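You operate a simulated robot arm through the tools that you are given. There is no shell and no other tool. Be economical: measure what you need, move in short steps, check, and stop when the job is done.

Carry out the task below with a simulated robot arm. There is one attempt and no reset: what you move stays moved.

TASK
Put the green scrub pad and the red sample cup in the orange crate.
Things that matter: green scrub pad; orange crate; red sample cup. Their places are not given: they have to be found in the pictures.

It is judged by the outcome, as a careful person would: the job done as asked, and still so three seconds after it is handed in. It fails if anything else is knocked over, pushed out of place, dropped, spilled or broken.

THE ROBOT
A 7-joint arm with a two-finger parallel gripper, fixed in place. Base frame: the origin is at the foot of the arm, x ahead of it, y to its left, z up; the work surface is at about z = 0. Lengths are in m, angles in rad, forces in N, time in s.
With the tool pointing down near the work surface it reaches from about 0.22 to 0.58 m from the base axis. Its first joint turns from -1.152 to 1.152 rad. Payload 2.5 kg.
Tool frame: the origin (TCP) lies between the finger pads and is the grasp point; the fingertips stand 0.023 m ahead of it; z points along the fingers, y is the line along which they close. The gripper opens to 0.094 m. The fingers are 0.038 m wide and 0.01 m thick; the gripper's body (0.054 by 0.096 m) begins 0.039 m behind the TCP.
Orientation is that of the tool frame in the base frame, as a unit quaternion [w, x, y, z]. With the fingers straight down and closing along the base's y, the tool's x points along the base's -x, its y along +y and its z along -z.

THE INTERFACE
- The arm moves only by the tool apply_moves. Its argument "increments" is a list of rows, each a list of 7 numbers: the shift along the tool's x, y, z in m, then the turn, a rotation vector about the tool's x, y, z in rad, then the opening, from 0 (shut) to 1 (fully open). In form: [[dx, dy, dz, ax, ay, az, grip], ...]. A call has 1 to 8 rows; each row shifts and turns the commanded pose from where the row before left it, along the tool's axes as they then stand. A row lasts 0.2 s, in which the tool goes at most 0.05 m and 0.15 rad; a call with a longer step from one row to the next is refused whole, and so is a gripper value outside its range. A pose out of reach is approached as far as the arm can. The call stops where the force on the tool passes 40 N (or 10 N more than at its start, if that is more) or the arm is blocked; 0.2 s more then pass. The fingers move at their own pace (about 0.108 m/s each) and stop on an object; they squeeze with about 38 N. The grip force told is the motor's: it shows also when the fingers shut on nothing. Time passes only in rows, and 0.2 s behind the last, so rows that do not move let the fingers close. It gives the time, the measured TCP pose, the force on the tool (base axes), the opening and the grip force at its end, in the units of the frame above (readings bear some noise), and new pictures: "pictures" is both (left out), scene, wrist or none.
- Cameras (640 x 400 px; columns grow to the right, rows downward): "scene" is fixed at [0.1092, -0.4028, 0.5398]; the picture's right is [0.89, -0.45, 0.00], its down [-0.28, -0.54, -0.79] and it looks along [0.36, 0.71, -0.61] (base axes); focal length 312 px, centre (320, 200). "wrist" rides on the gripper at [-0.039, 0, -0.044] in the tool frame; the picture's right is [0.00, -1.00, 0.00], its down [0.97, 0.00, -0.24] and it looks along [0.24, 0.00, 0.97] (tool axes); focal length 218 px, centre (320, 200).
- probe_pixels(camera, pixels): for up to 12 pixels [column, row] of the newest picture of that camera ("zoom" is the newest enlarged one), the place [x, y, z] in the base frame of the surface seen there, good to about 0.002 m. No time passes.
- zoom(camera, box): a new picture of the part [left, top, right, bottom] of that camera's present view, enlarged. No time passes.
- hand_in(): hands the job in; it is judged then, once.

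Work in short steps. Measure before you move; look again where a grasp or a placing could have gone wrong, and mend it. You have 60 turns and 100 pictures in all, the two below and enlarged ones among them. Open the gripper and draw the arm clear of the work before you hand the job in, unless the task says otherwise; then end with one line.

The tools are called after "Call:" as a command line: name --pt "numbers of a row" for each row, then --argument value for the rest, lists and objects as JSON in quotes. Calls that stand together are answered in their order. apply_moves: Moves the arm, as the interface text tells. Its arguments: {"type":"object","properties":{"increments":{"type":"array","items":{"type":"array","items":{"type":"number"}}},"pictures":{"type":"string","enum":["both","scene","wrist","none"]}},"required":["increments"]} The other tools are called the same way: probe_pixels (camera, pixels) gives the place of the surface under pixels of a picture; zoom (camera, box) takes an enlarged picture of a part of a camera's view; hand_in () hands the job in.

At the start:

```text
time: 0.0
tcp_pos: [0.3621, 0.0419, 0.3202]
orientation: [0.0, 0.0, 1.0, -0.001]
force: [0.2, 0.1, -0.2]
opening: 0.0939
grip_force: 0.0
```

scene: 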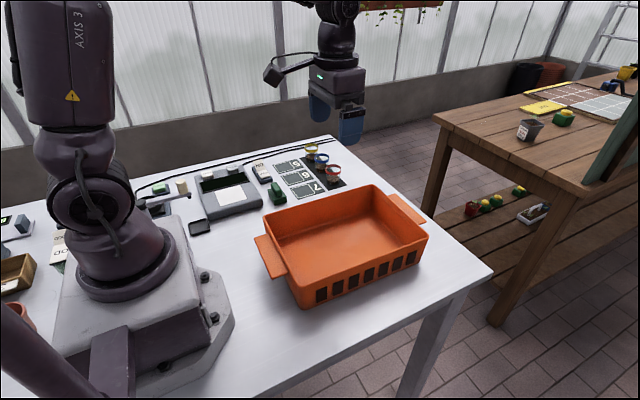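
wrist: 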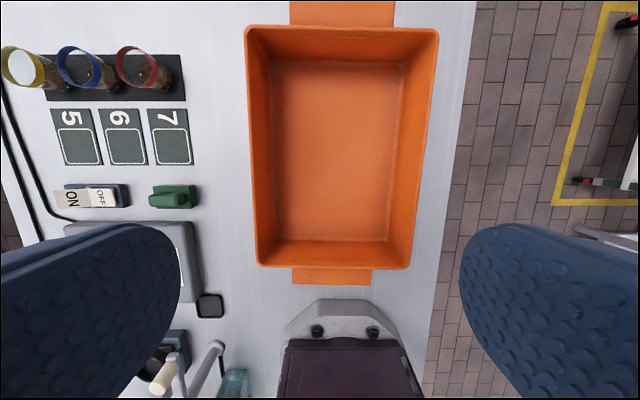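

The wrist view shows the red cup near (135,68), the green pad near (174,196), and the crate around (345,150). I'll zoom in on both areas.

Call:
zoom --camera "scene" --box '[190, 130, 350, 230]'

Call:
zoom --camera "wrist" --box '[0, 20, 240, 220]'

Call:
probe_pixels --camera "wrist" --pixels '[[174, 197], [152, 190], [198, 190], [198, 207], [153, 207], [340, 150], [250, 150], [432, 150], [340, 30], [340, 262], [173, 165], [220, 150]]'

```text
4.00 times, centred on (270, 180) of scene
```

zoom: 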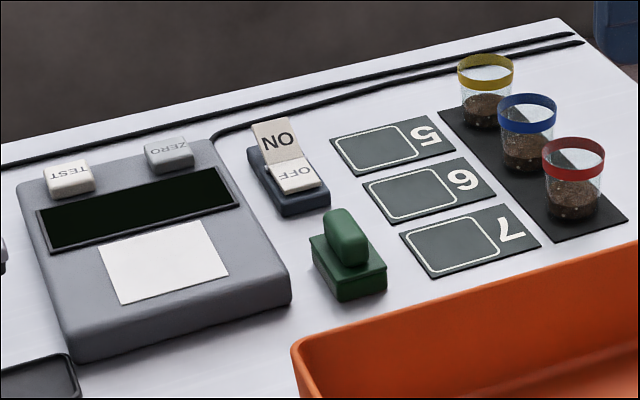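

```text
2.00 times, centred on (120, 120) of wrist
```

zoom: 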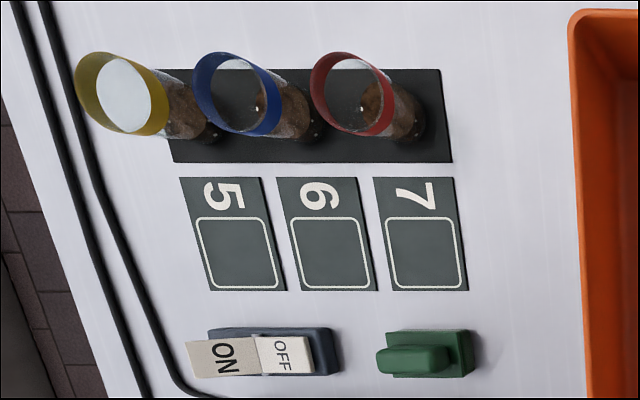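

```text
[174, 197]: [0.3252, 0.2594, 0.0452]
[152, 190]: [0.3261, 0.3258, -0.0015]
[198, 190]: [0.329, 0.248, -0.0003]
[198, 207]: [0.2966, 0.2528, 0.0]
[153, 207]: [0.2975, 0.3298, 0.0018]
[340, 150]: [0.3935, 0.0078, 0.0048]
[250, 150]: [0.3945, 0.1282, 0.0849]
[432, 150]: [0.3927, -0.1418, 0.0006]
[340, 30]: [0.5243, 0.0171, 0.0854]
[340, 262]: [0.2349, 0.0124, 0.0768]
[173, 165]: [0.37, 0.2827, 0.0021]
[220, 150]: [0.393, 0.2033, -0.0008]
```

I'll probe the details of the pad and the red cup in the wrist zoom, before choosing a grasp.

Call:
probe_pixels --camera "zoom" --pixels '[[385, 360], [445, 360], [465, 338], [465, 372], [400, 335], [400, 374], [315, 90], [390, 90], [350, 56], [355, 132], [415, 140], [278, 100]]'

Call:
zoom --camera "scene" --box '[0, 190, 160, 290]'

Call:
zoom --camera "scene" --box '[290, 135, 354, 195]'

```text
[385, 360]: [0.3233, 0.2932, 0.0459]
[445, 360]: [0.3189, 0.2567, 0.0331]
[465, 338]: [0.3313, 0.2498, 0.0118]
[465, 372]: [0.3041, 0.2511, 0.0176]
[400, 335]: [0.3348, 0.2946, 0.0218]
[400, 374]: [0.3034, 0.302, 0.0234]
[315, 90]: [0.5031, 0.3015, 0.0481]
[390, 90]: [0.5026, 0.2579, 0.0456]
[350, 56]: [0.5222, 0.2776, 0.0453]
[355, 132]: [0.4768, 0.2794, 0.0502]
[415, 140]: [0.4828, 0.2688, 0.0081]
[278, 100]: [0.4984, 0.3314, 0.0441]
```

```text
4.00 times, centred on (80, 240) of scene
```

zoom: 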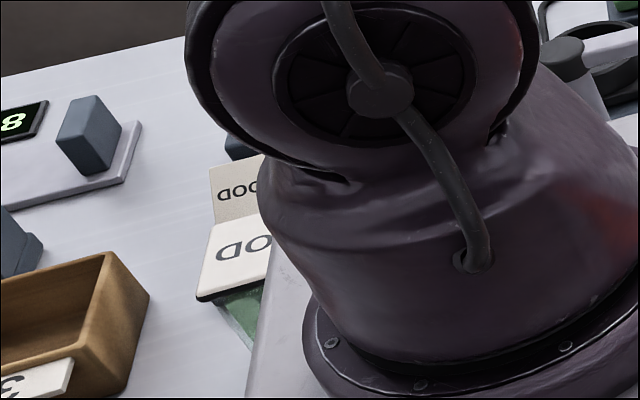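

```text
6.67 times, centred on (322, 165) of scene
```

zoom: 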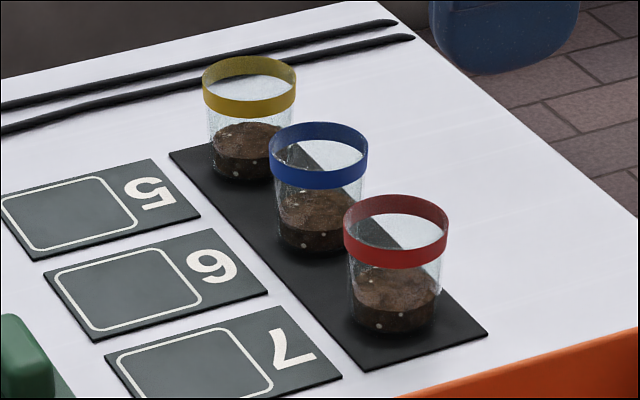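

The pad's base spans about x 0.303–0.334, y 0.25–0.30, with a handle on top (z≈0.046). I'll move above it and start a yaw so the fingers close along base x.

Call:
apply_moves --pt "0.008 0.046 0.012 0 0 0 1" --pt "0.009 0.046 0.012 0 0 0 1" --pt "0.009 0.046 0.012 0 0 0 1" --pt "0.009 0.046 0.012 0 0 0 1" --pt "0.009 0.046 0.012 0 0 0 1" --pt "0 0 0 0 0 -0.15 1" --pt "0 0 0 0 0 -0.15 1" --pt "0 0 0 0 0 -0.15 1" --pictures "none"

Call:
apply_moves --pt "0 0 0 0 0 -0.15 1" --pt "0 0 0 0 0 -0.15 1" --pt "0 0 0 0 0 -0.15 1" --pt "0 0 0 0 0 -0.15 1" --pt "0 0 0 0 0 -0.15 1" --pt "0 0 0 0 0 -0.15 1" --pt "0 0 0 0 0 -0.15 1" --pt "0 0 0 0 0 -0.07 1"

```text
time: 1.8
tcp_pos: [0.3177, 0.2718, 0.2609]
orientation: [0.0, -0.223, 0.975, 0.0]
force: [0.4, -0.9, 0.0]
opening: 0.0939
grip_force: 0.0
```

```text
time: 3.6
tcp_pos: [0.3186, 0.2703, 0.2589]
orientation: [0.0, -0.707, 0.707, 0.0]
force: [-0.1, 0.7, 0.5]
opening: 0.0943
grip_force: 0.1
```

scene: 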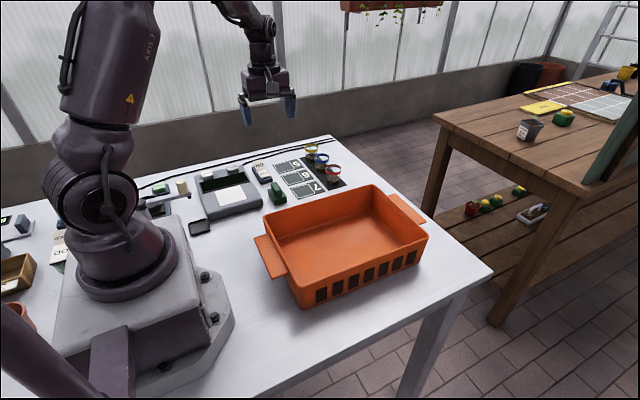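
wrist: 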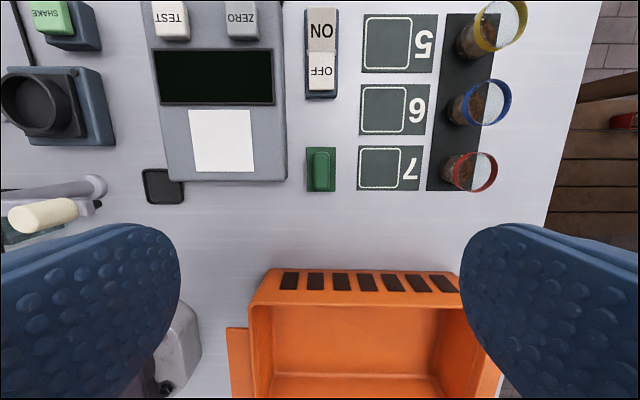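

Pad now at wrist pixel (321,170), with the scale and the ON/OFF switch nearby. I'll zoom in and measure.

Call:
zoom --camera "wrist" --box '[240, 80, 400, 210]'

Call:
probe_pixels --camera "wrist" --pixels '[[309, 170], [334, 170], [321, 150], [321, 190], [314, 170], [328, 170], [283, 175], [320, 97], [361, 170], [445, 171], [494, 171], [472, 189]]'

```text
3.08 times, centred on (320, 145) of wrist
```

zoom: 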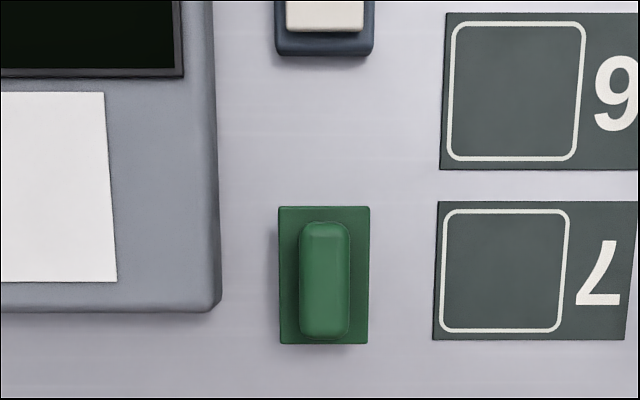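

```text
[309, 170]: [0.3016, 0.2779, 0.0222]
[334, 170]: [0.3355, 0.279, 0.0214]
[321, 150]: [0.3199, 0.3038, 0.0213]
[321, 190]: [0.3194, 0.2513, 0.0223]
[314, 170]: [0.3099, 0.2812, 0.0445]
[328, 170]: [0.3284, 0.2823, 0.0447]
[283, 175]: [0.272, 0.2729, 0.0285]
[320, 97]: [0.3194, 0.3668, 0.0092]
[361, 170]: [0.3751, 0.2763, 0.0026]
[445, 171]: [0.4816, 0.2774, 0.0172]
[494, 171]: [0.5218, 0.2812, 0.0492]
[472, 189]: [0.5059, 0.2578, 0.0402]
```

Pad centre is (0.319, 0.278). The handle is 0.019 m wide and spans z 0.022–0.045, so I'll grip it. Going down to z≈0.10 with a narrowed opening first.

Call:
apply_moves --pt "-0.0077 0 0.04 0 0 0 0.5" --pt "0 0 0.04 0 0 0 0.5" --pt "0 0 0.04 0 0 0 0.5" --pt "0 0 0.039 0 0 0 0.5" --pt "0 0 0 0 0 0 0.5"

```text
time: 4.8
tcp_pos: [0.3226, 0.2777, 0.1013]
orientation: [0.0, -0.706, 0.708, 0.0]
force: [0.3, 0.0, 0.2]
opening: 0.0471
grip_force: 0.0
```

scene: 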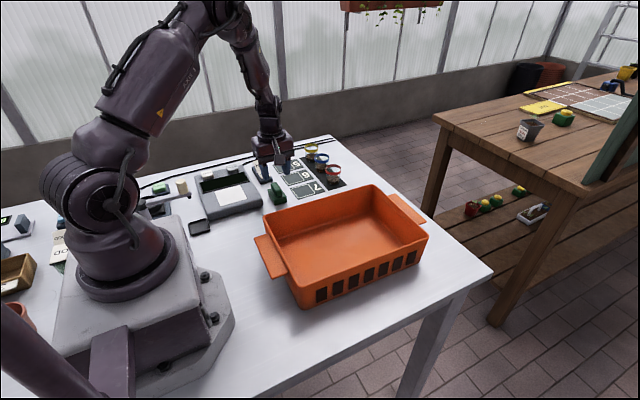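
wrist: 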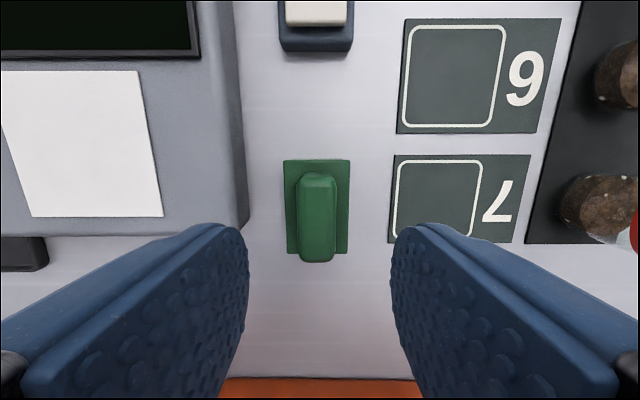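

Aligned, with a slight x offset of +0.003. I'll correct that, descend to z≈0.048 and close.

Call:
apply_moves --pt "0 0.003 0.027 0 0 0 0.5" --pt "0 0 0.026 0 0 0 0.5" --pt "0 0 0 0 0 0 0.5" --pt "0 0 0 0 0 0 0" --pt "0 0 0 0 0 0 0" --pt "0 0 0 0 0 0 0"

```text
time: 6.2
tcp_pos: [0.3153, 0.2788, 0.0505]
orientation: [0.0, -0.707, 0.708, 0.0]
force: [0.2, -0.5, 0.2]
opening: 0.0187
grip_force: 38.1
```

scene: 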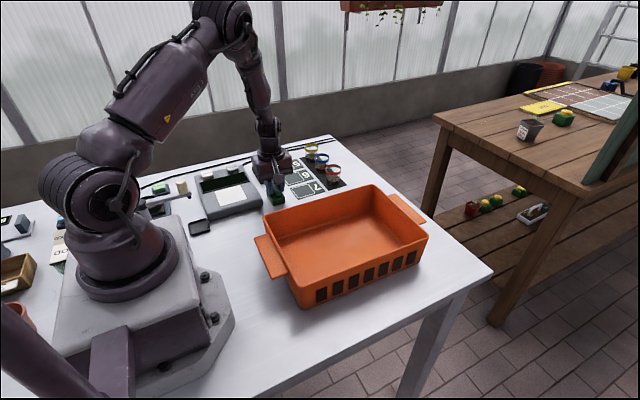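
wrist: 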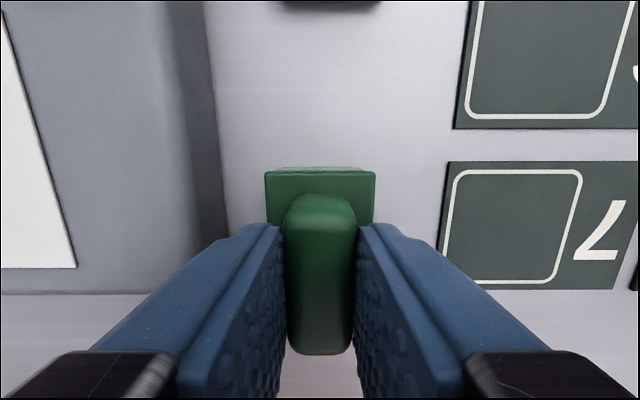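

The handle is gripped (opening 0.0187). Lifting to z≈0.20.

Call:
apply_moves --pt "0 0 -0.02 0 0 0 0" --pt "0 0 -0.03 0 0 0 0" --pt "0 0 -0.04 0 0 0 0" --pt "0 0 -0.04 0 0 0 0" --pt "0 0 -0.02 0 0 0 0"

```text
time: 7.4
tcp_pos: [0.3157, 0.2785, 0.1978]
orientation: [0.0, -0.706, 0.708, 0.0]
force: [0.1, -0.2, 0.0]
opening: 0.0
grip_force: 37.8
```

scene: 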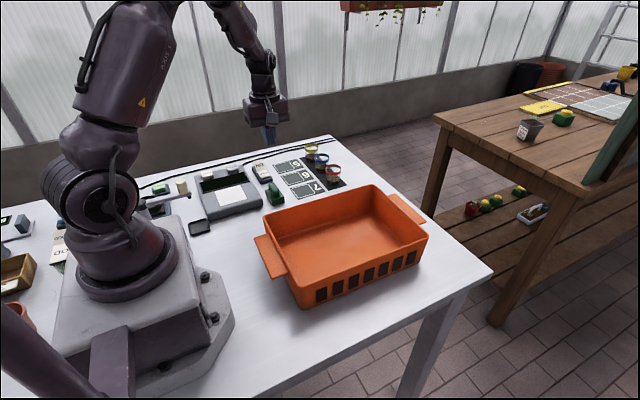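
wrist: 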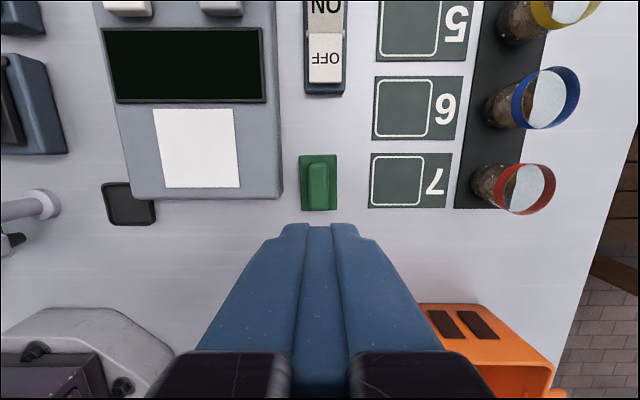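

The handle slipped out and the pad is back on the table around (318,183). I'll re-measure it and grip lower, around its base.

Call:
apply_moves --pt "0 0 0 0 0 0 0.6" --pt "0 0 0 0 0 0 0.6" --pictures "wrist"

Call:
zoom --camera "wrist" --box '[258, 120, 378, 220]'

Call:
probe_pixels --camera "zoom" --pixels '[[225, 300], [410, 300], [225, 220], [410, 220], [320, 178], [320, 358], [280, 300], [365, 300], [100, 250]]'

```text
time: 8.0
tcp_pos: [0.316, 0.2798, 0.1972]
orientation: [0.0, -0.707, 0.708, 0.0]
force: [0.3, -0.4, 0.1]
opening: 0.0565
grip_force: 0.0
```

wrist: 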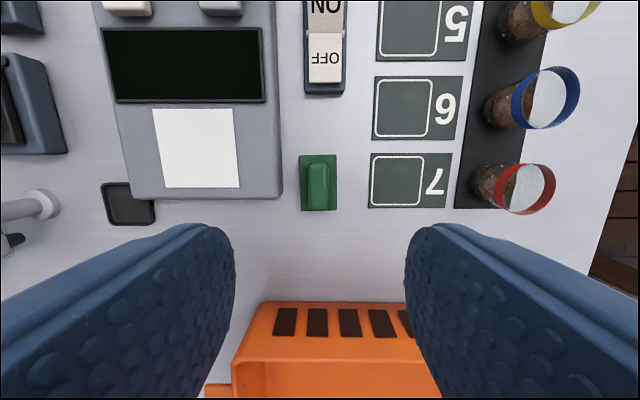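

```text
4.00 times, centred on (318, 170) of wrist
```

zoom: 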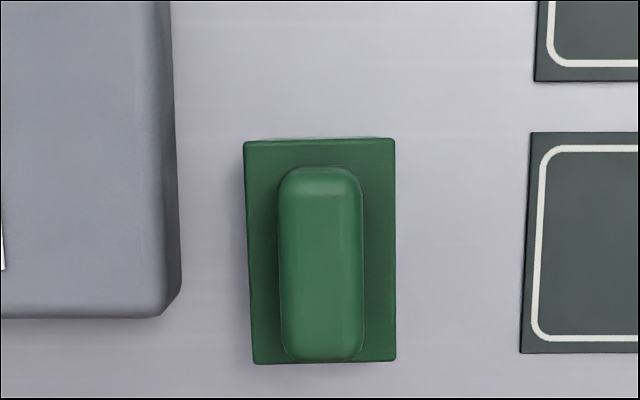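

```text
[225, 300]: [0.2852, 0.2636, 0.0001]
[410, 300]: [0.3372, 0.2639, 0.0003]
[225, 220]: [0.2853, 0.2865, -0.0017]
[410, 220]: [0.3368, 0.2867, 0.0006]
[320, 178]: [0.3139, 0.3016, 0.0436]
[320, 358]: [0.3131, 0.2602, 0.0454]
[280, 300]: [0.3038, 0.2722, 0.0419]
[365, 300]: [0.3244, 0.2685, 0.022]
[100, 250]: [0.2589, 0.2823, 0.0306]
```

The pad is now centred at about (0.3135, 0.281). Closing along x would leave little room beside the scale (edge x≈0.275), so I'll turn back and grip the base's 0.053 m length along y.

Call:
apply_moves --pt "0 0 0 0 0 0.15 0.8" --pt "0 0 0 0 0 0.15 0.8" --pt "0 0 0 0 0 0.15 0.8" --pt "0 0 0 0 0 0.15 0.8" --pt "0 0 0 0 0 0.15 0.8" --pt "0 0 0 0 0 0.15 0.8" --pt "0 0 0 0 0 0.15 0.8" --pt "0 0 0 0 0 0.15 0.8" --pictures "none"

Call:
apply_moves --pt "0 0 0 0 0 0.15 0.8" --pt "0 0 0 0 0 0.15 0.8" --pt "0 0 0 0 0 0.07 0.8" --pt "0 0 0.04 0 0 0 0.8" --pt "0 0 0.04 0 0 0 0.8" --pt "0 0 0.02 0 0 0 0.8" --pt "0 0 0 0 0 0 0.8"

Call:
zoom --camera "wrist" --box '[220, 120, 420, 320]'

```text
time: 9.8
tcp_pos: [0.3158, 0.2795, 0.1972]
orientation: [0.0, -0.182, 0.983, 0.0]
force: [-0.4, 0.4, 0.0]
opening: 0.075
grip_force: 0.0
```

```text
time: 11.4
tcp_pos: [0.3175, 0.2797, 0.0973]
orientation: [0.0, 0.0, 1.0, 0.0]
force: [0.2, 0.1, 0.4]
opening: 0.0749
grip_force: 0.0
```

scene: 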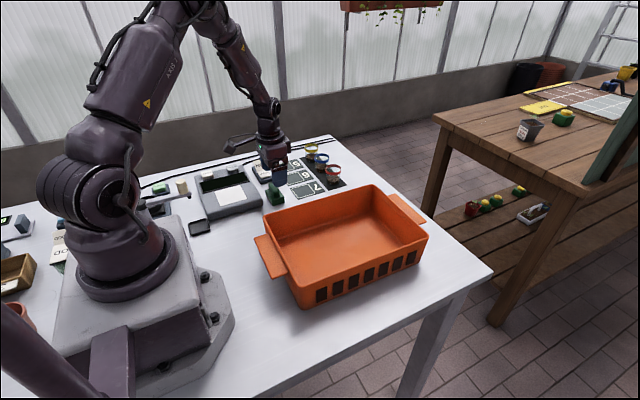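
wrist: 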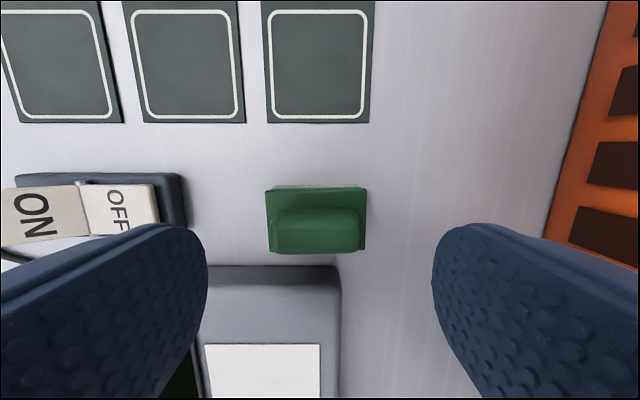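

```text
2.00 times, centred on (320, 220) of wrist
```

zoom: 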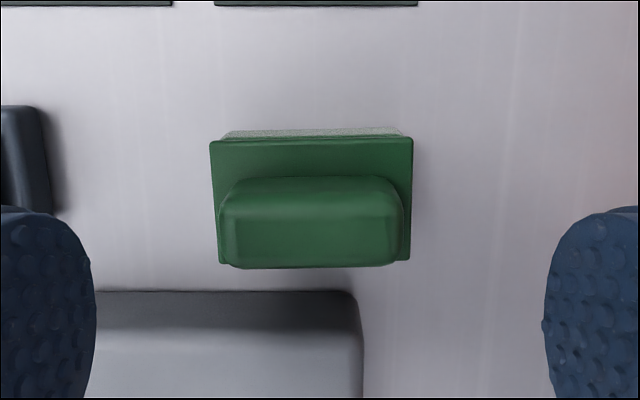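

I'll check the pad's edges and the clearance to the switch and scale.

Call:
probe_pixels --camera "wrist" --pixels '[[186, 200], [182, 178], [267, 195], [364, 195], [270, 248], [362, 245], [270, 268], [335, 270], [316, 190], [310, 240]]'

```text
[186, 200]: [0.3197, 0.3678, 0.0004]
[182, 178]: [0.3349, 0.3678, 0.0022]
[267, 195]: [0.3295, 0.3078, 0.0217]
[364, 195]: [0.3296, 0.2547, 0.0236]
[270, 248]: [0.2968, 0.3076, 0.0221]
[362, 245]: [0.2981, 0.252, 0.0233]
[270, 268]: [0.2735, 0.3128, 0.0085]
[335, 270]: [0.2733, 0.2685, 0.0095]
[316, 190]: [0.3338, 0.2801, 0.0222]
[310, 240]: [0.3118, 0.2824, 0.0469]
```

Centre is (0.314, 0.281), with clear space all round. I'll descend to z≈0.029 and close.

Call:
apply_moves --pt "0.0025 0.001 0.034 0 0 0 0.8" --pt "0 0 0.034 0 0 0 0.8" --pt "0 0 0 0 0 0 0.8" --pt "0 0 0 0 0 0 0" --pt "0 0 0 0 0 0 0" --pt "0 0 0 0 0 0 0" --pictures "wrist"

```text
time: 12.8
tcp_pos: [0.3129, 0.2777, 0.029]
orientation: [0.001, -0.001, 1.0, 0.0]
force: [-0.5, -0.6, 0.2]
opening: 0.0572
grip_force: 38.4
```

wrist: 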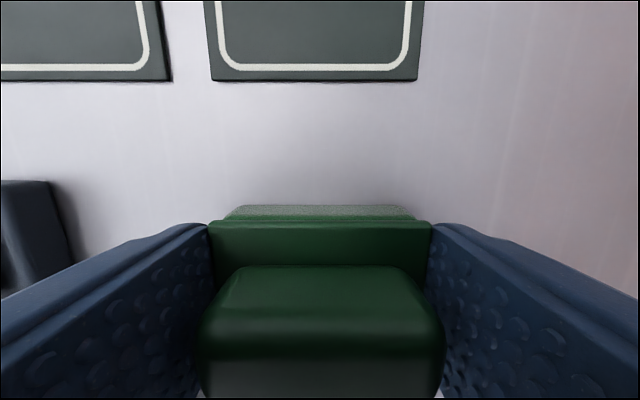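

The base is held (opening 0.057). A slow small lift, then check.

Call:
apply_moves --pt "0 0 -0.01 0 0 0 0" --pt "0 0 -0.015 0 0 0 0" --pt "0 0 -0.02 0 0 0 0" --pt "0 0 -0.03 0 0 0 0" --pt "0 0 -0.03 0 0 0 0"

```text
time: 14.0
tcp_pos: [0.3128, 0.2786, 0.1358]
orientation: [0.0, 0.001, 1.0, 0.0]
force: [-0.9, 0.5, 0.0]
opening: 0.057
grip_force: 38.2
```

scene: 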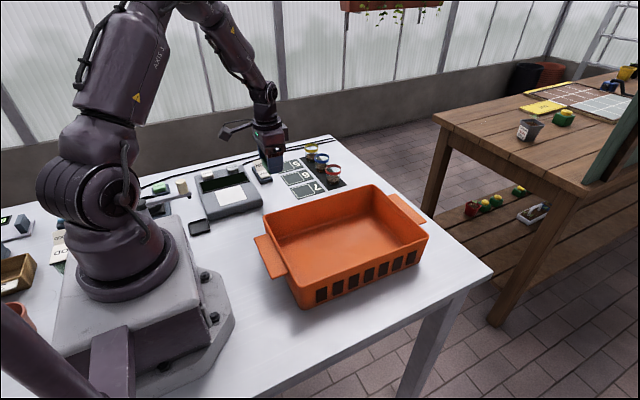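
wrist: 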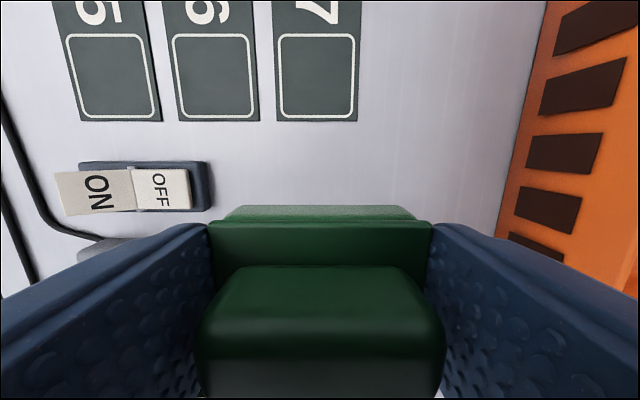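

The pad is held. I'll raise it to about 0.185 and carry it over the crate to around (0.33, 0.01).

Call:
apply_moves --pt "0 0 -0.05 0 0 0 0" --pt "-0.003 -0.045 0 0 0 0 0" --pt "-0.003 -0.045 0 0 0 0 0" --pt "-0.003 -0.045 0 0 0 0 0" --pt "-0.003 -0.045 0 0 0 0 0" --pt "-0.003 -0.045 0 0 0 0 0" --pt "-0.002 -0.043 0 0 0 0 0" --pt "0 0 0 0 0 0 0"

Call:
probe_pixels --camera "wrist" --pixels '[[320, 100], [200, 100], [440, 100], [150, 150], [490, 150], [320, 30]]'

```text
time: 15.8
tcp_pos: [0.3272, 0.0102, 0.1838]
orientation: [0.0, 0.001, 1.0, -0.001]
force: [-0.8, 0.9, -0.9]
opening: 0.0569
grip_force: 38.0
```

scene: 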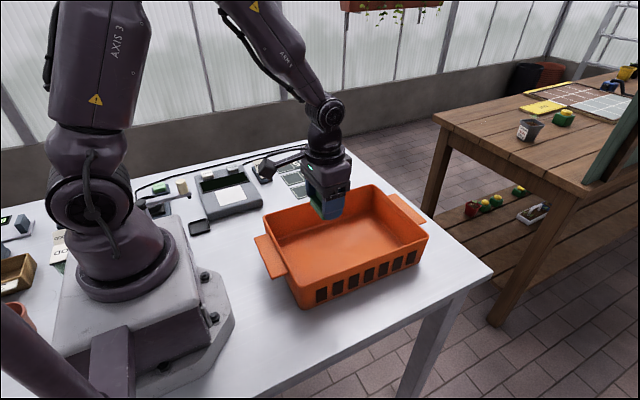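
wrist: 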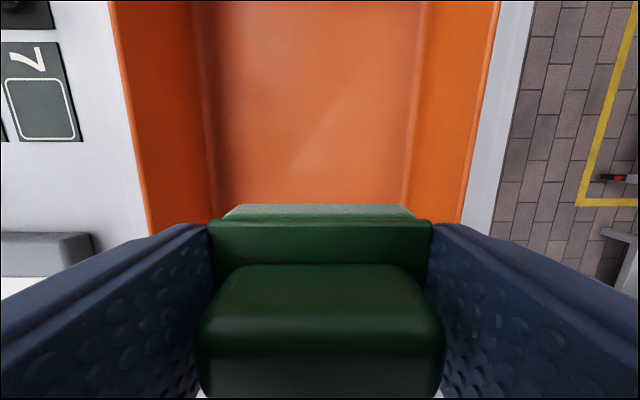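

```text
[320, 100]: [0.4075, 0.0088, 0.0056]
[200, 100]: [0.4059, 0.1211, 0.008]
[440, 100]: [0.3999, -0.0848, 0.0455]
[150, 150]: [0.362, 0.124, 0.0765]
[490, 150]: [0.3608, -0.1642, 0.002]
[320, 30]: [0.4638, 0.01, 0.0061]
```

Centred between the crate walls, with the floor at z≈0.006. I'll lower to z≈0.037 and open.

Call:
apply_moves --pt "0 0 0.04 0 0 0 0" --pt "0 0 0.04 0 0 0 0" --pt "0 0 0.04 0 0 0 0" --pt "0 0 0.02 0 0 0 0" --pt "0 0 0.006 0 0 0 0" --pt "0 0 0 0 0 0 0"

```text
time: 17.2
tcp_pos: [0.3254, 0.0112, 0.0376]
orientation: [0.0, 0.0, 1.0, 0.001]
force: [-0.1, -0.3, -0.6]
opening: 0.0572
grip_force: 38.8
```

scene: 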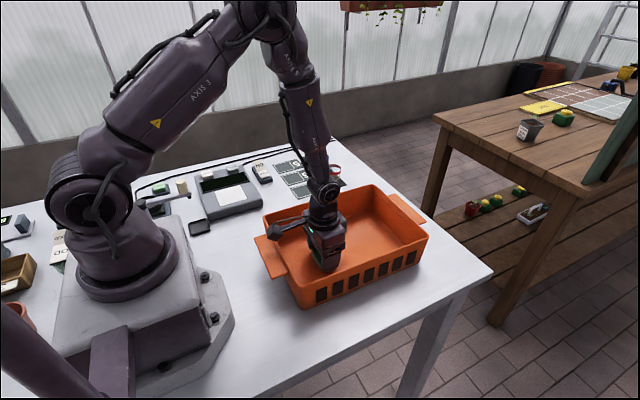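
wrist: 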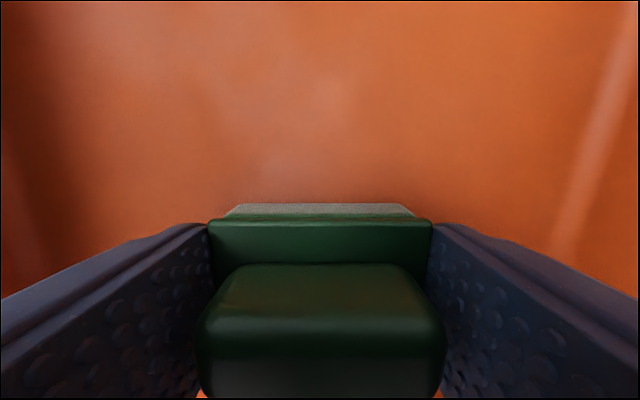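

The pad is just above the floor. Releasing it and rising.

Call:
apply_moves --pt "0 0 0 0 0 0 0.9" --pt "0 0 0 0 0 0 0.9" --pt "0 0 -0.02 0 0 0 0.9" --pt "0 0 -0.05 0 0 0 0.9" --pt "0 0 -0.05 0 0 0 0.9" --pt "0 0 -0.05 0 0 0 0.9"

```text
time: 18.6
tcp_pos: [0.3281, 0.01, 0.2099]
orientation: [0.0, 0.0, 1.0, 0.0]
force: [0.7, 0.7, 0.0]
opening: 0.0846
grip_force: 0.1
```

scene: 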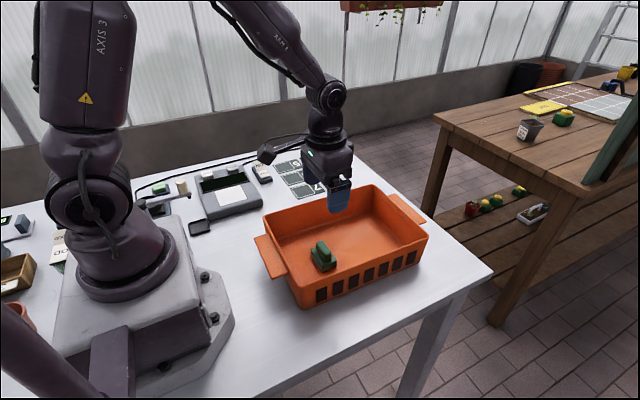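
wrist: 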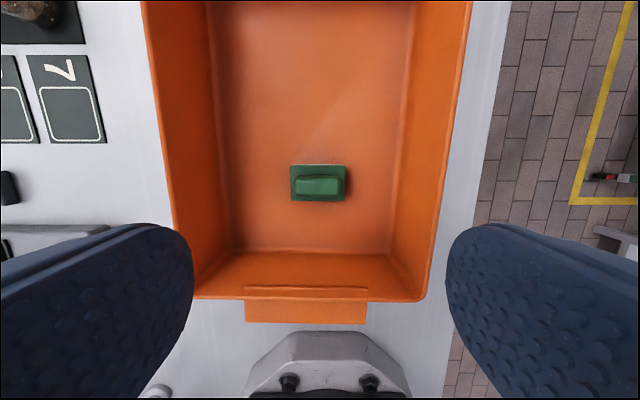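

The pad sits flat in the crate. Now I move toward the red cup, at about (0.50, 0.28), and yaw so the fingers close along x, clear of the blue cup.

Call:
apply_moves --pt "-0.0185 0.037 0 0 0 0 0.9" --pt "-0.0185 0.037 0 0 0 0 0.9" --pt "-0.0185 0.037 0 0 0 0 0.9" --pt "-0.0185 0.037 0 0 0 0 0.9" --pt "-0.0185 0.037 0 0 0 0 0.9" --pt "-0.0185 0.037 0 0 0 0 0.9" --pt "-0.0185 0.037 0 0 0 0 0.9" --pt "0 0 0 0 0 -0.15 0.9" --pictures "none"

Call:
apply_moves --pt "0 0 0 0 0 -0.15 0.9" --pt "0 0 0 0 0 -0.15 0.9" --pt "0 0 0 0 0 -0.15 0.9" --pt "0 0 0 0 0 -0.15 0.9" --pt "0 0 0 0 0 -0.15 0.9" --pt "0 0 0 0 0 -0.15 0.9" --pt "0 0 0 0 0 -0.15 0.9" --pt "0 0 0 0 0 -0.15 0.9" --pictures "none"

Call:
apply_moves --pt "0 0 0 0 0 -0.15 0.9" --pt "0 0 0 0 0 -0.07 0.9" --pt "0 0 0 0 0 0 0.9"

```text
time: 20.4
tcp_pos: [0.4582, 0.2702, 0.2101]
orientation: [0.0, -0.074, 0.997, 0.0]
force: [-0.9, -0.1, 0.5]
opening: 0.0843
grip_force: 0.0
```

```text
time: 22.2
tcp_pos: [0.4587, 0.2716, 0.2084]
orientation: [0.001, -0.625, 0.78, 0.0]
force: [0.1, 0.1, -0.3]
opening: 0.0845
grip_force: 0.0
```

```text
time: 23.0
tcp_pos: [0.4589, 0.2713, 0.2093]
orientation: [-0.001, 0.707, -0.707, 0.0]
force: [-0.4, 0.4, -0.2]
opening: 0.0847
grip_force: 0.0
```

scene: 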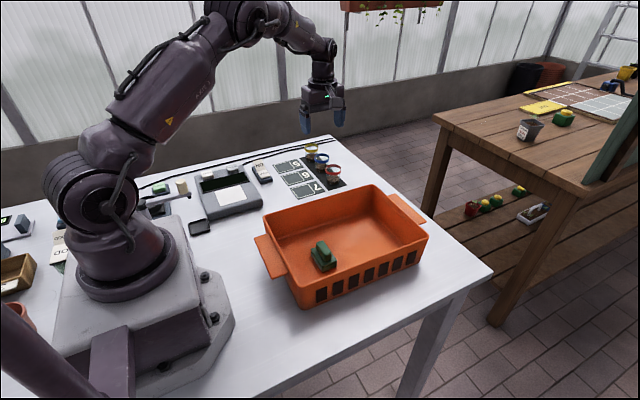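
wrist: 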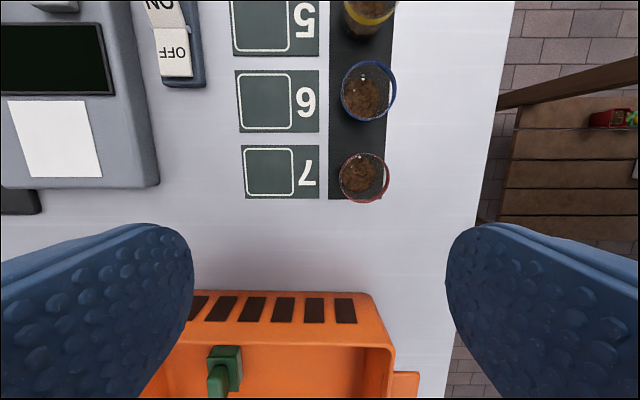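

I'll zoom in on the red and blue cups and measure their rims.

Call:
zoom --camera "wrist" --box '[310, 50, 430, 210]'

Call:
probe_pixels --camera "wrist" --pixels '[[339, 178], [388, 178], [364, 153], [366, 201], [358, 178], [366, 122], [364, 118], [386, 165], [342, 190]]'

```text
2.50 times, centred on (370, 130) of wrist
```

zoom: 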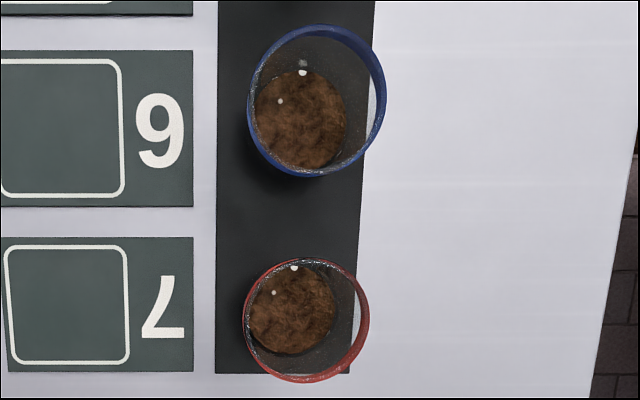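

```text
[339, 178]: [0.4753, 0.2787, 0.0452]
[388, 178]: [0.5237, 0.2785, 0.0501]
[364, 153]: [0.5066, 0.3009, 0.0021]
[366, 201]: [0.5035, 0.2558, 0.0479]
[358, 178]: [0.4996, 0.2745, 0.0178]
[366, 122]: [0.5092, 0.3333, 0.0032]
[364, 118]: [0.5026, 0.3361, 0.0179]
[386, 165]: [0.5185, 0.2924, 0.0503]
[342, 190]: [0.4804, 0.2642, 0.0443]
```

The red rim is centred at (0.4995, 0.279), 0.048 m wide, top z≈0.05. The blue cup starts at y≈0.312. Centring over the red cup and descending to z≈0.11.

Call:
apply_moves --pt "-0.0077 -0.0406 0 0 0 0 0.9" --pt "0 0 0.04 0 0 0 0.9" --pt "0 0 0.04 0 0 0 0.9" --pt "0 0 0.02 0 0 0 0.9" --pt "0 0 0 0 0 0 0.9"

Call:
probe_pixels --camera "wrist" --pixels '[[320, 200], [320, 240]]'

```text
time: 24.2
tcp_pos: [0.5002, 0.282, 0.1078]
orientation: [0.001, -0.706, 0.708, 0.0]
force: [1.3, -0.5, -0.4]
opening: 0.0843
grip_force: 0.0
```

scene: 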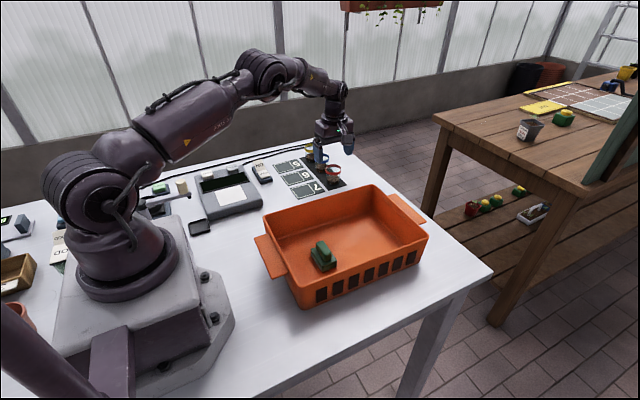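
wrist: 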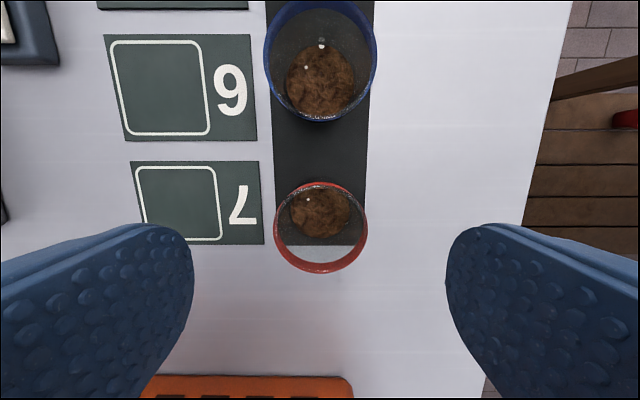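

```text
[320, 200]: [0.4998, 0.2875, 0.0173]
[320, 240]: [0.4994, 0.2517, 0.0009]
```

The rim (columns 273–368) is centred between the fingers. Descending to z≈0.036.

Call:
apply_moves --pt "0.003 0 0.036 0 0 0 0.9" --pt "0 0 0.025 0 0 0 0.9" --pt "0 0 0.01 0 0 0 0.9" --pt "0 0 0 0 0 0 0.9"

```text
time: 25.2
tcp_pos: [0.5004, 0.278, 0.0369]
orientation: [0.0, -0.707, 0.708, 0.001]
force: [0.5, -0.6, -0.6]
opening: 0.0847
grip_force: 0.0
```

scene: 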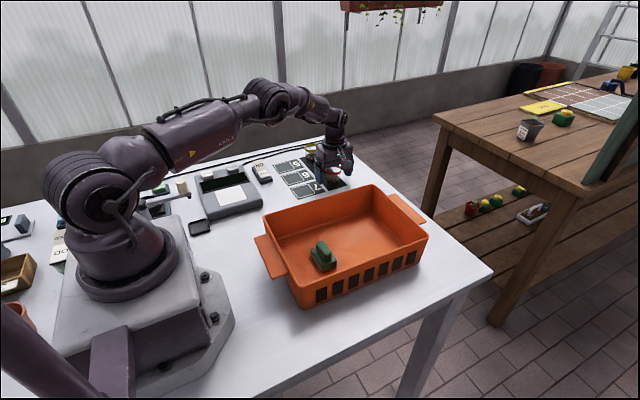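
wrist: 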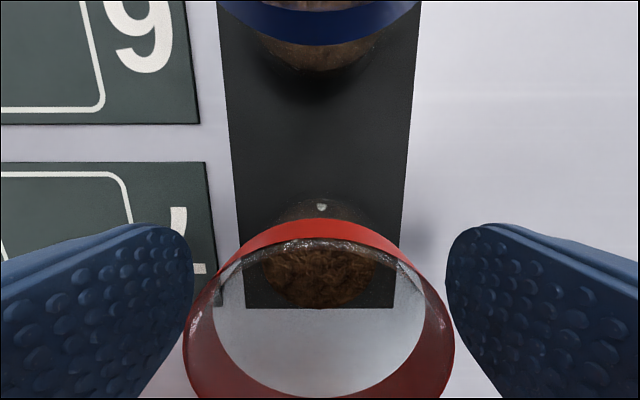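

The fingers straddle the cup cleanly. Closing in two stages.

Call:
apply_moves --pt "0 0 0 0 0 0 0.57" --pt "0 0 0 0 0 0 0.54" --pt "0 0 0 0 0 0 0" --pt "0 0 0 0 0 0 0" --pt "0 0 0 0 0 0 0"

```text
time: 26.4
tcp_pos: [0.4997, 0.2772, 0.038]
orientation: [0.0, -0.706, 0.708, 0.0]
force: [0.1, -0.4, 1.4]
opening: 0.045
grip_force: 37.9
```

scene: 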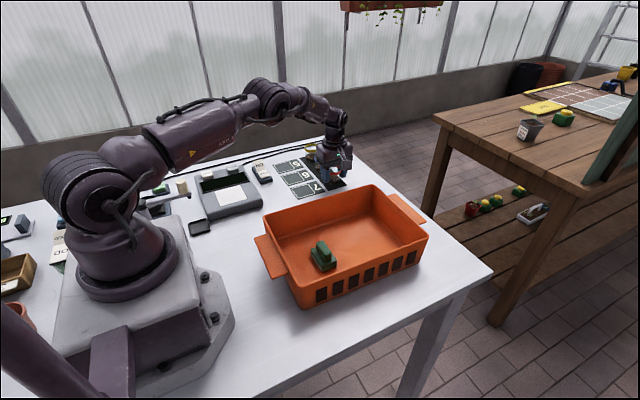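
wrist: 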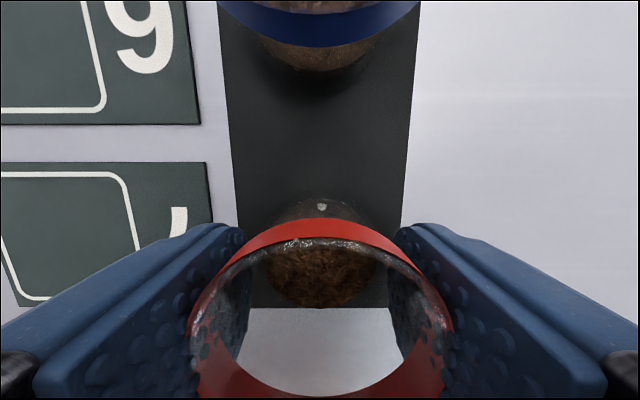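

Gripped at 0.045 m. Lifting gently by about 0.03 m to test for slip.

Call:
apply_moves --pt "0 0 -0.003 0 0 0 0" --pt "0 0 -0.005 0 0 0 0" --pt "0 0 -0.008 0 0 0 0" --pt "0 0 -0.009 0 0 0 0" --pt "0 0 -0.005 0 0 0 0" --pt "0 0 0 0 0 0 0"

Call:
zoom --camera "scene" --box '[280, 130, 376, 200]'

```text
time: 27.8
tcp_pos: [0.5011, 0.2761, 0.0673]
orientation: [0.001, -0.706, 0.708, 0.0]
force: [0.8, 0.6, -0.6]
opening: 0.045
grip_force: 38.0
```

scene: 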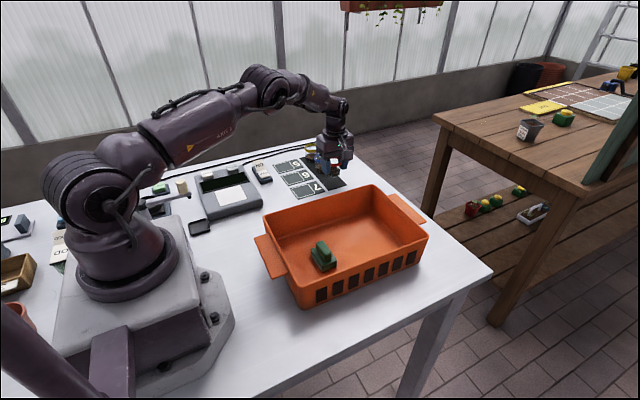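
wrist: 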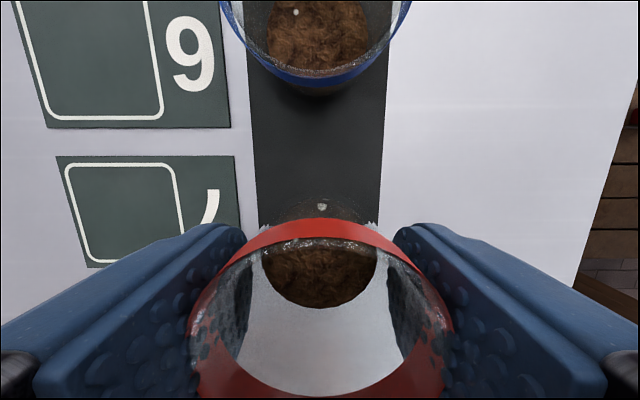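

```text
5.71 times, centred on (328, 165) of scene
```

zoom: 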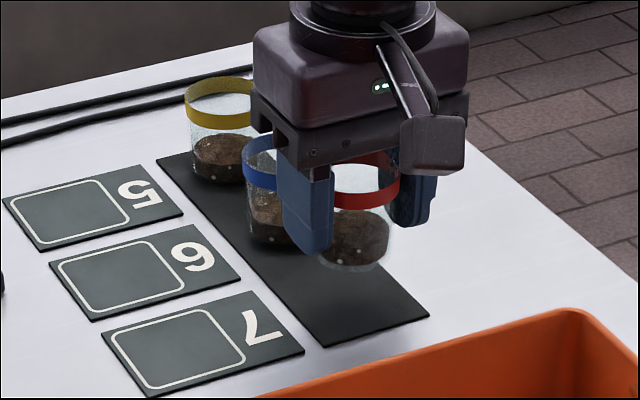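

The cup holds upright without slipping. Lifting smoothly to z≈0.17.

Call:
apply_moves --pt "0 0 -0.012 0 0 0 0" --pt "0 0 -0.018 0 0 0 0" --pt "0 0 -0.02 0 0 0 0" --pt "0 0 -0.02 0 0 0 0" --pt "0 0 -0.02 0 0 0 0" --pt "0 0 -0.012 0 0 0 0" --pt "0 0 0 0 0 0 0" --pictures "wrist"

Call:
apply_moves --pt "0.012 0.002 0 0 0 0 0" --pt "0.02 0.006 0 0 0 0 0" --pt "0.025 0.007 0 0 0 0 0" --pt "0.025 0.007 0 0 0 0 0" --pt "0.025 0.007 0 0 0 0 0" --pt "0.025 0.007 0 0 0 0 0" --pt "0.02 0.005 0 0 0 0 0" --pt "0.015 0.003 0 0 0 0 0" --pictures "scene"

```text
time: 29.4
tcp_pos: [0.4985, 0.2745, 0.1706]
orientation: [0.0, -0.706, 0.708, 0.0]
force: [-0.2, -0.6, -1.2]
opening: 0.0451
grip_force: 38.4
```

wrist: 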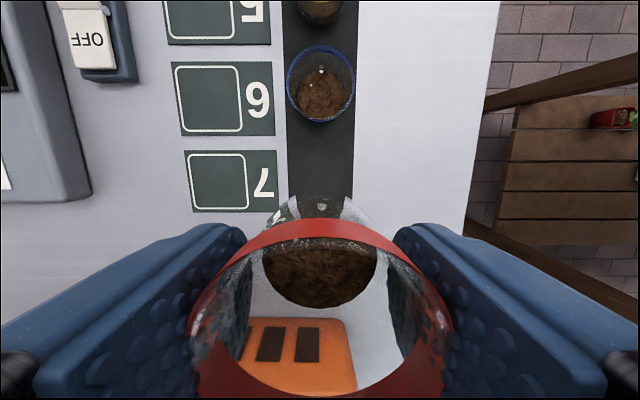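

```text
time: 31.2
tcp_pos: [0.4561, 0.1087, 0.1699]
orientation: [0.0, -0.707, 0.708, 0.0]
force: [-0.6, 0.3, -0.8]
opening: 0.0448
grip_force: 38.0
```

scene: 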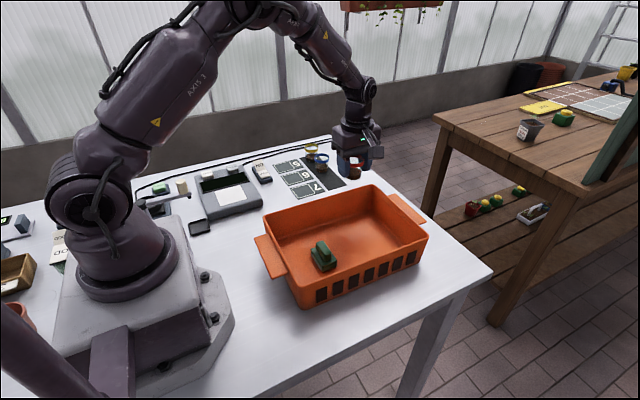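

Continuing to about (0.43, 0.012), between the pad and the far wall.

Call:
apply_moves --pt "0.015 0.003 0 0 0 0 0" --pt "0.02 0.006 0 0 0 0 0" --pt "0.022 0.007 0 0 0 0 0" --pt "0.02 0.006 0 0 0 0 0" --pt "0.012 0.004 0 0 0 0 0" --pt "0.007 0.001 0 0 0 0 0" --pt "0 0 0 0 0 0 0"

Call:
probe_pixels --camera "scene" --pixels '[[340, 232], [360, 240], [395, 228], [405, 222], [334, 262]]'

```text
time: 32.8
tcp_pos: [0.4295, 0.0123, 0.1712]
orientation: [0.0, -0.706, 0.708, 0.0]
force: [0.3, 0.0, -0.5]
opening: 0.045
grip_force: 37.6
```

scene: 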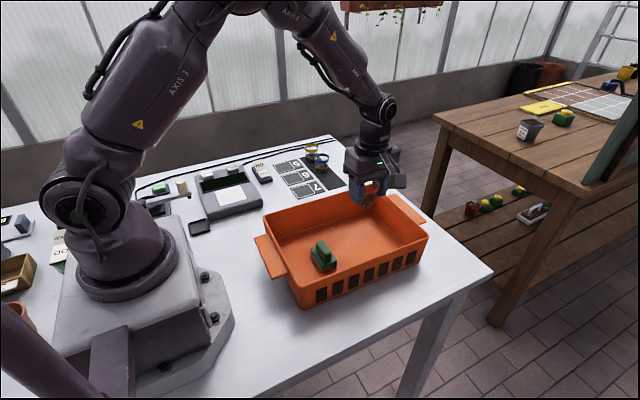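
wrist: 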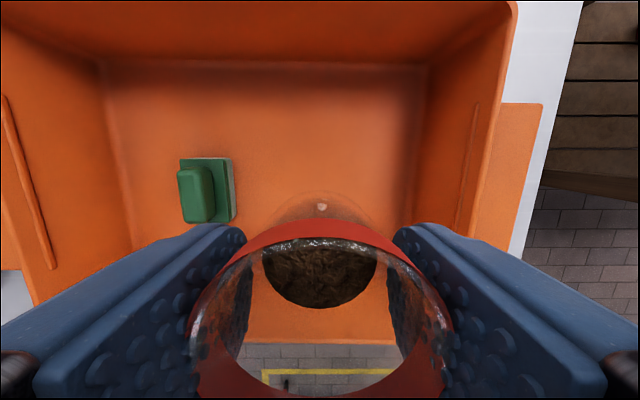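

```text
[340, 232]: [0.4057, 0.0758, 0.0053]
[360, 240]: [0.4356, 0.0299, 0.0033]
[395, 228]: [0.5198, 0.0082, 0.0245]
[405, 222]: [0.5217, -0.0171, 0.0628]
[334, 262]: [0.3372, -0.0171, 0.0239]
```

Clear all round. Lowering to z≈0.046; contact is expected at about 0.042.

Call:
apply_moves --pt "0 0 0.015 0 0 0 0" --pt "0 0 0.025 0 0 0 0" --pt "0 0 0.03 0 0 0 0" --pt "0 0 0.025 0 0 0 0" --pt "0 0 0.02 0 0 0 0" --pt "0 0 0.01 0 0 0 0" --pt "0 0 0 0 0 0 0"

```text
time: 34.4
tcp_pos: [0.4289, 0.012, 0.0453]
orientation: [0.0, -0.707, 0.708, 0.0]
force: [-0.2, -0.9, -1.2]
opening: 0.0448
grip_force: 37.9
```

scene: 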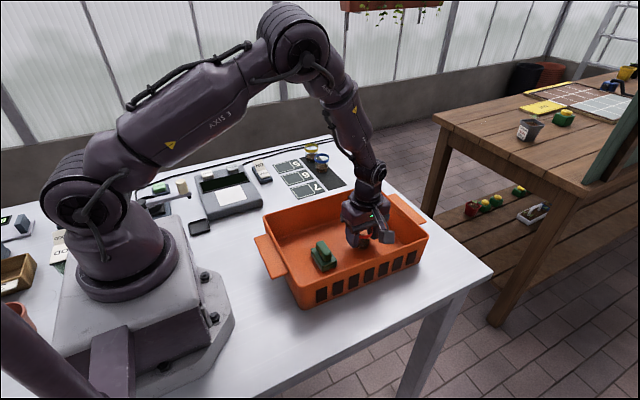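
wrist: 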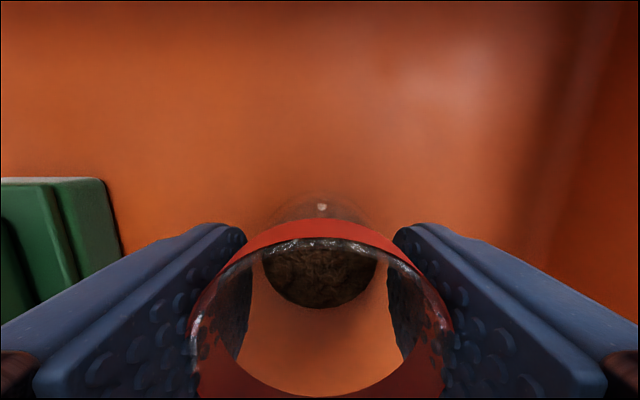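

No contact yet (force ≈ −1 N). Creeping down about 4 mm.

Call:
apply_moves --pt "0 0 0.001 0 0 0 0" --pt "0 0 0.001 0 0 0 0" --pt "0 0 0.001 0 0 0 0" --pt "0 0 0.0005 0 0 0 0" --pt "0 0 0 0 0 0 0" --pictures "none"

```text
time: 35.6
tcp_pos: [0.4282, 0.0133, 0.0422]
orientation: [0.0, -0.706, 0.708, 0.0]
force: [-0.2, -0.2, -0.5]
opening: 0.0449
grip_force: 37.9
```

Call:
apply_moves --pt "0 0 0.001 0 0 0 0" --pt "0 0 0.001 0 0 0 0" --pt "0 0 0 0 0 0 0" --pictures "none"

```text
time: 36.4
tcp_pos: [0.4289, 0.0129, 0.0419]
orientation: [0.002, -0.706, 0.708, -0.001]
force: [-2.8, -0.5, 20.7]
opening: 0.0449
grip_force: 38.4
```

Contact with the floor (20 N). I'll back off 1 mm, open, then rise straight up.

Call:
apply_moves --pt "0 0 -0.001 0 0 0 0" --pt "0 0 0 0 0 0 0.55" --pt "0 0 0 0 0 0 0.7" --pt "0 0 0 0 0 0 0.75" --pt "0 0 -0.01 0 0 0 0.75" --pt "0 0 -0.03 0 0 0 0.75" --pt "0 0 -0.05 0 0 0 0.75" --pt "0 0 -0.05 0 0 0 0.75"

```text
time: 38.2
tcp_pos: [0.4268, 0.0108, 0.1831]
orientation: [0.0, -0.706, 0.708, 0.0]
force: [-0.6, -0.6, 0.2]
opening: 0.0702
grip_force: 0.1
```

scene: 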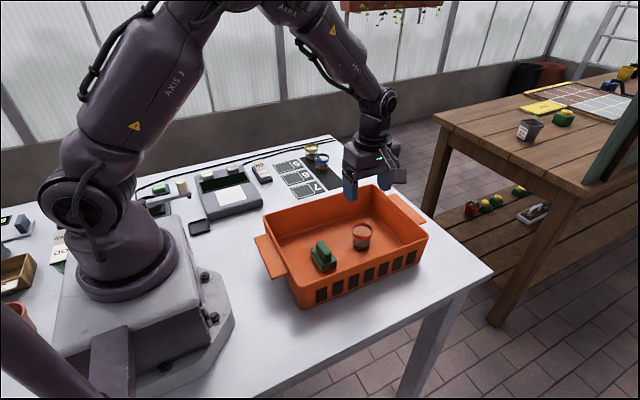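
wrist: 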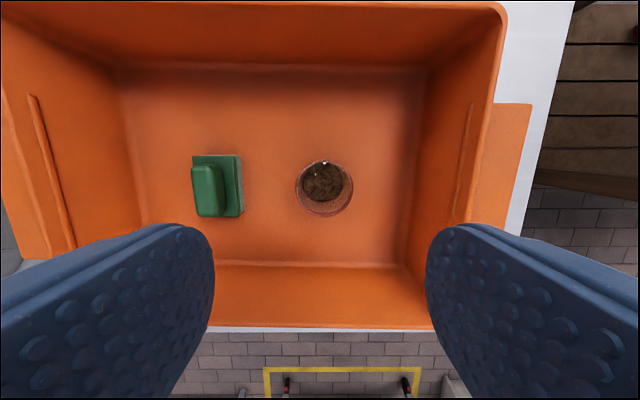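

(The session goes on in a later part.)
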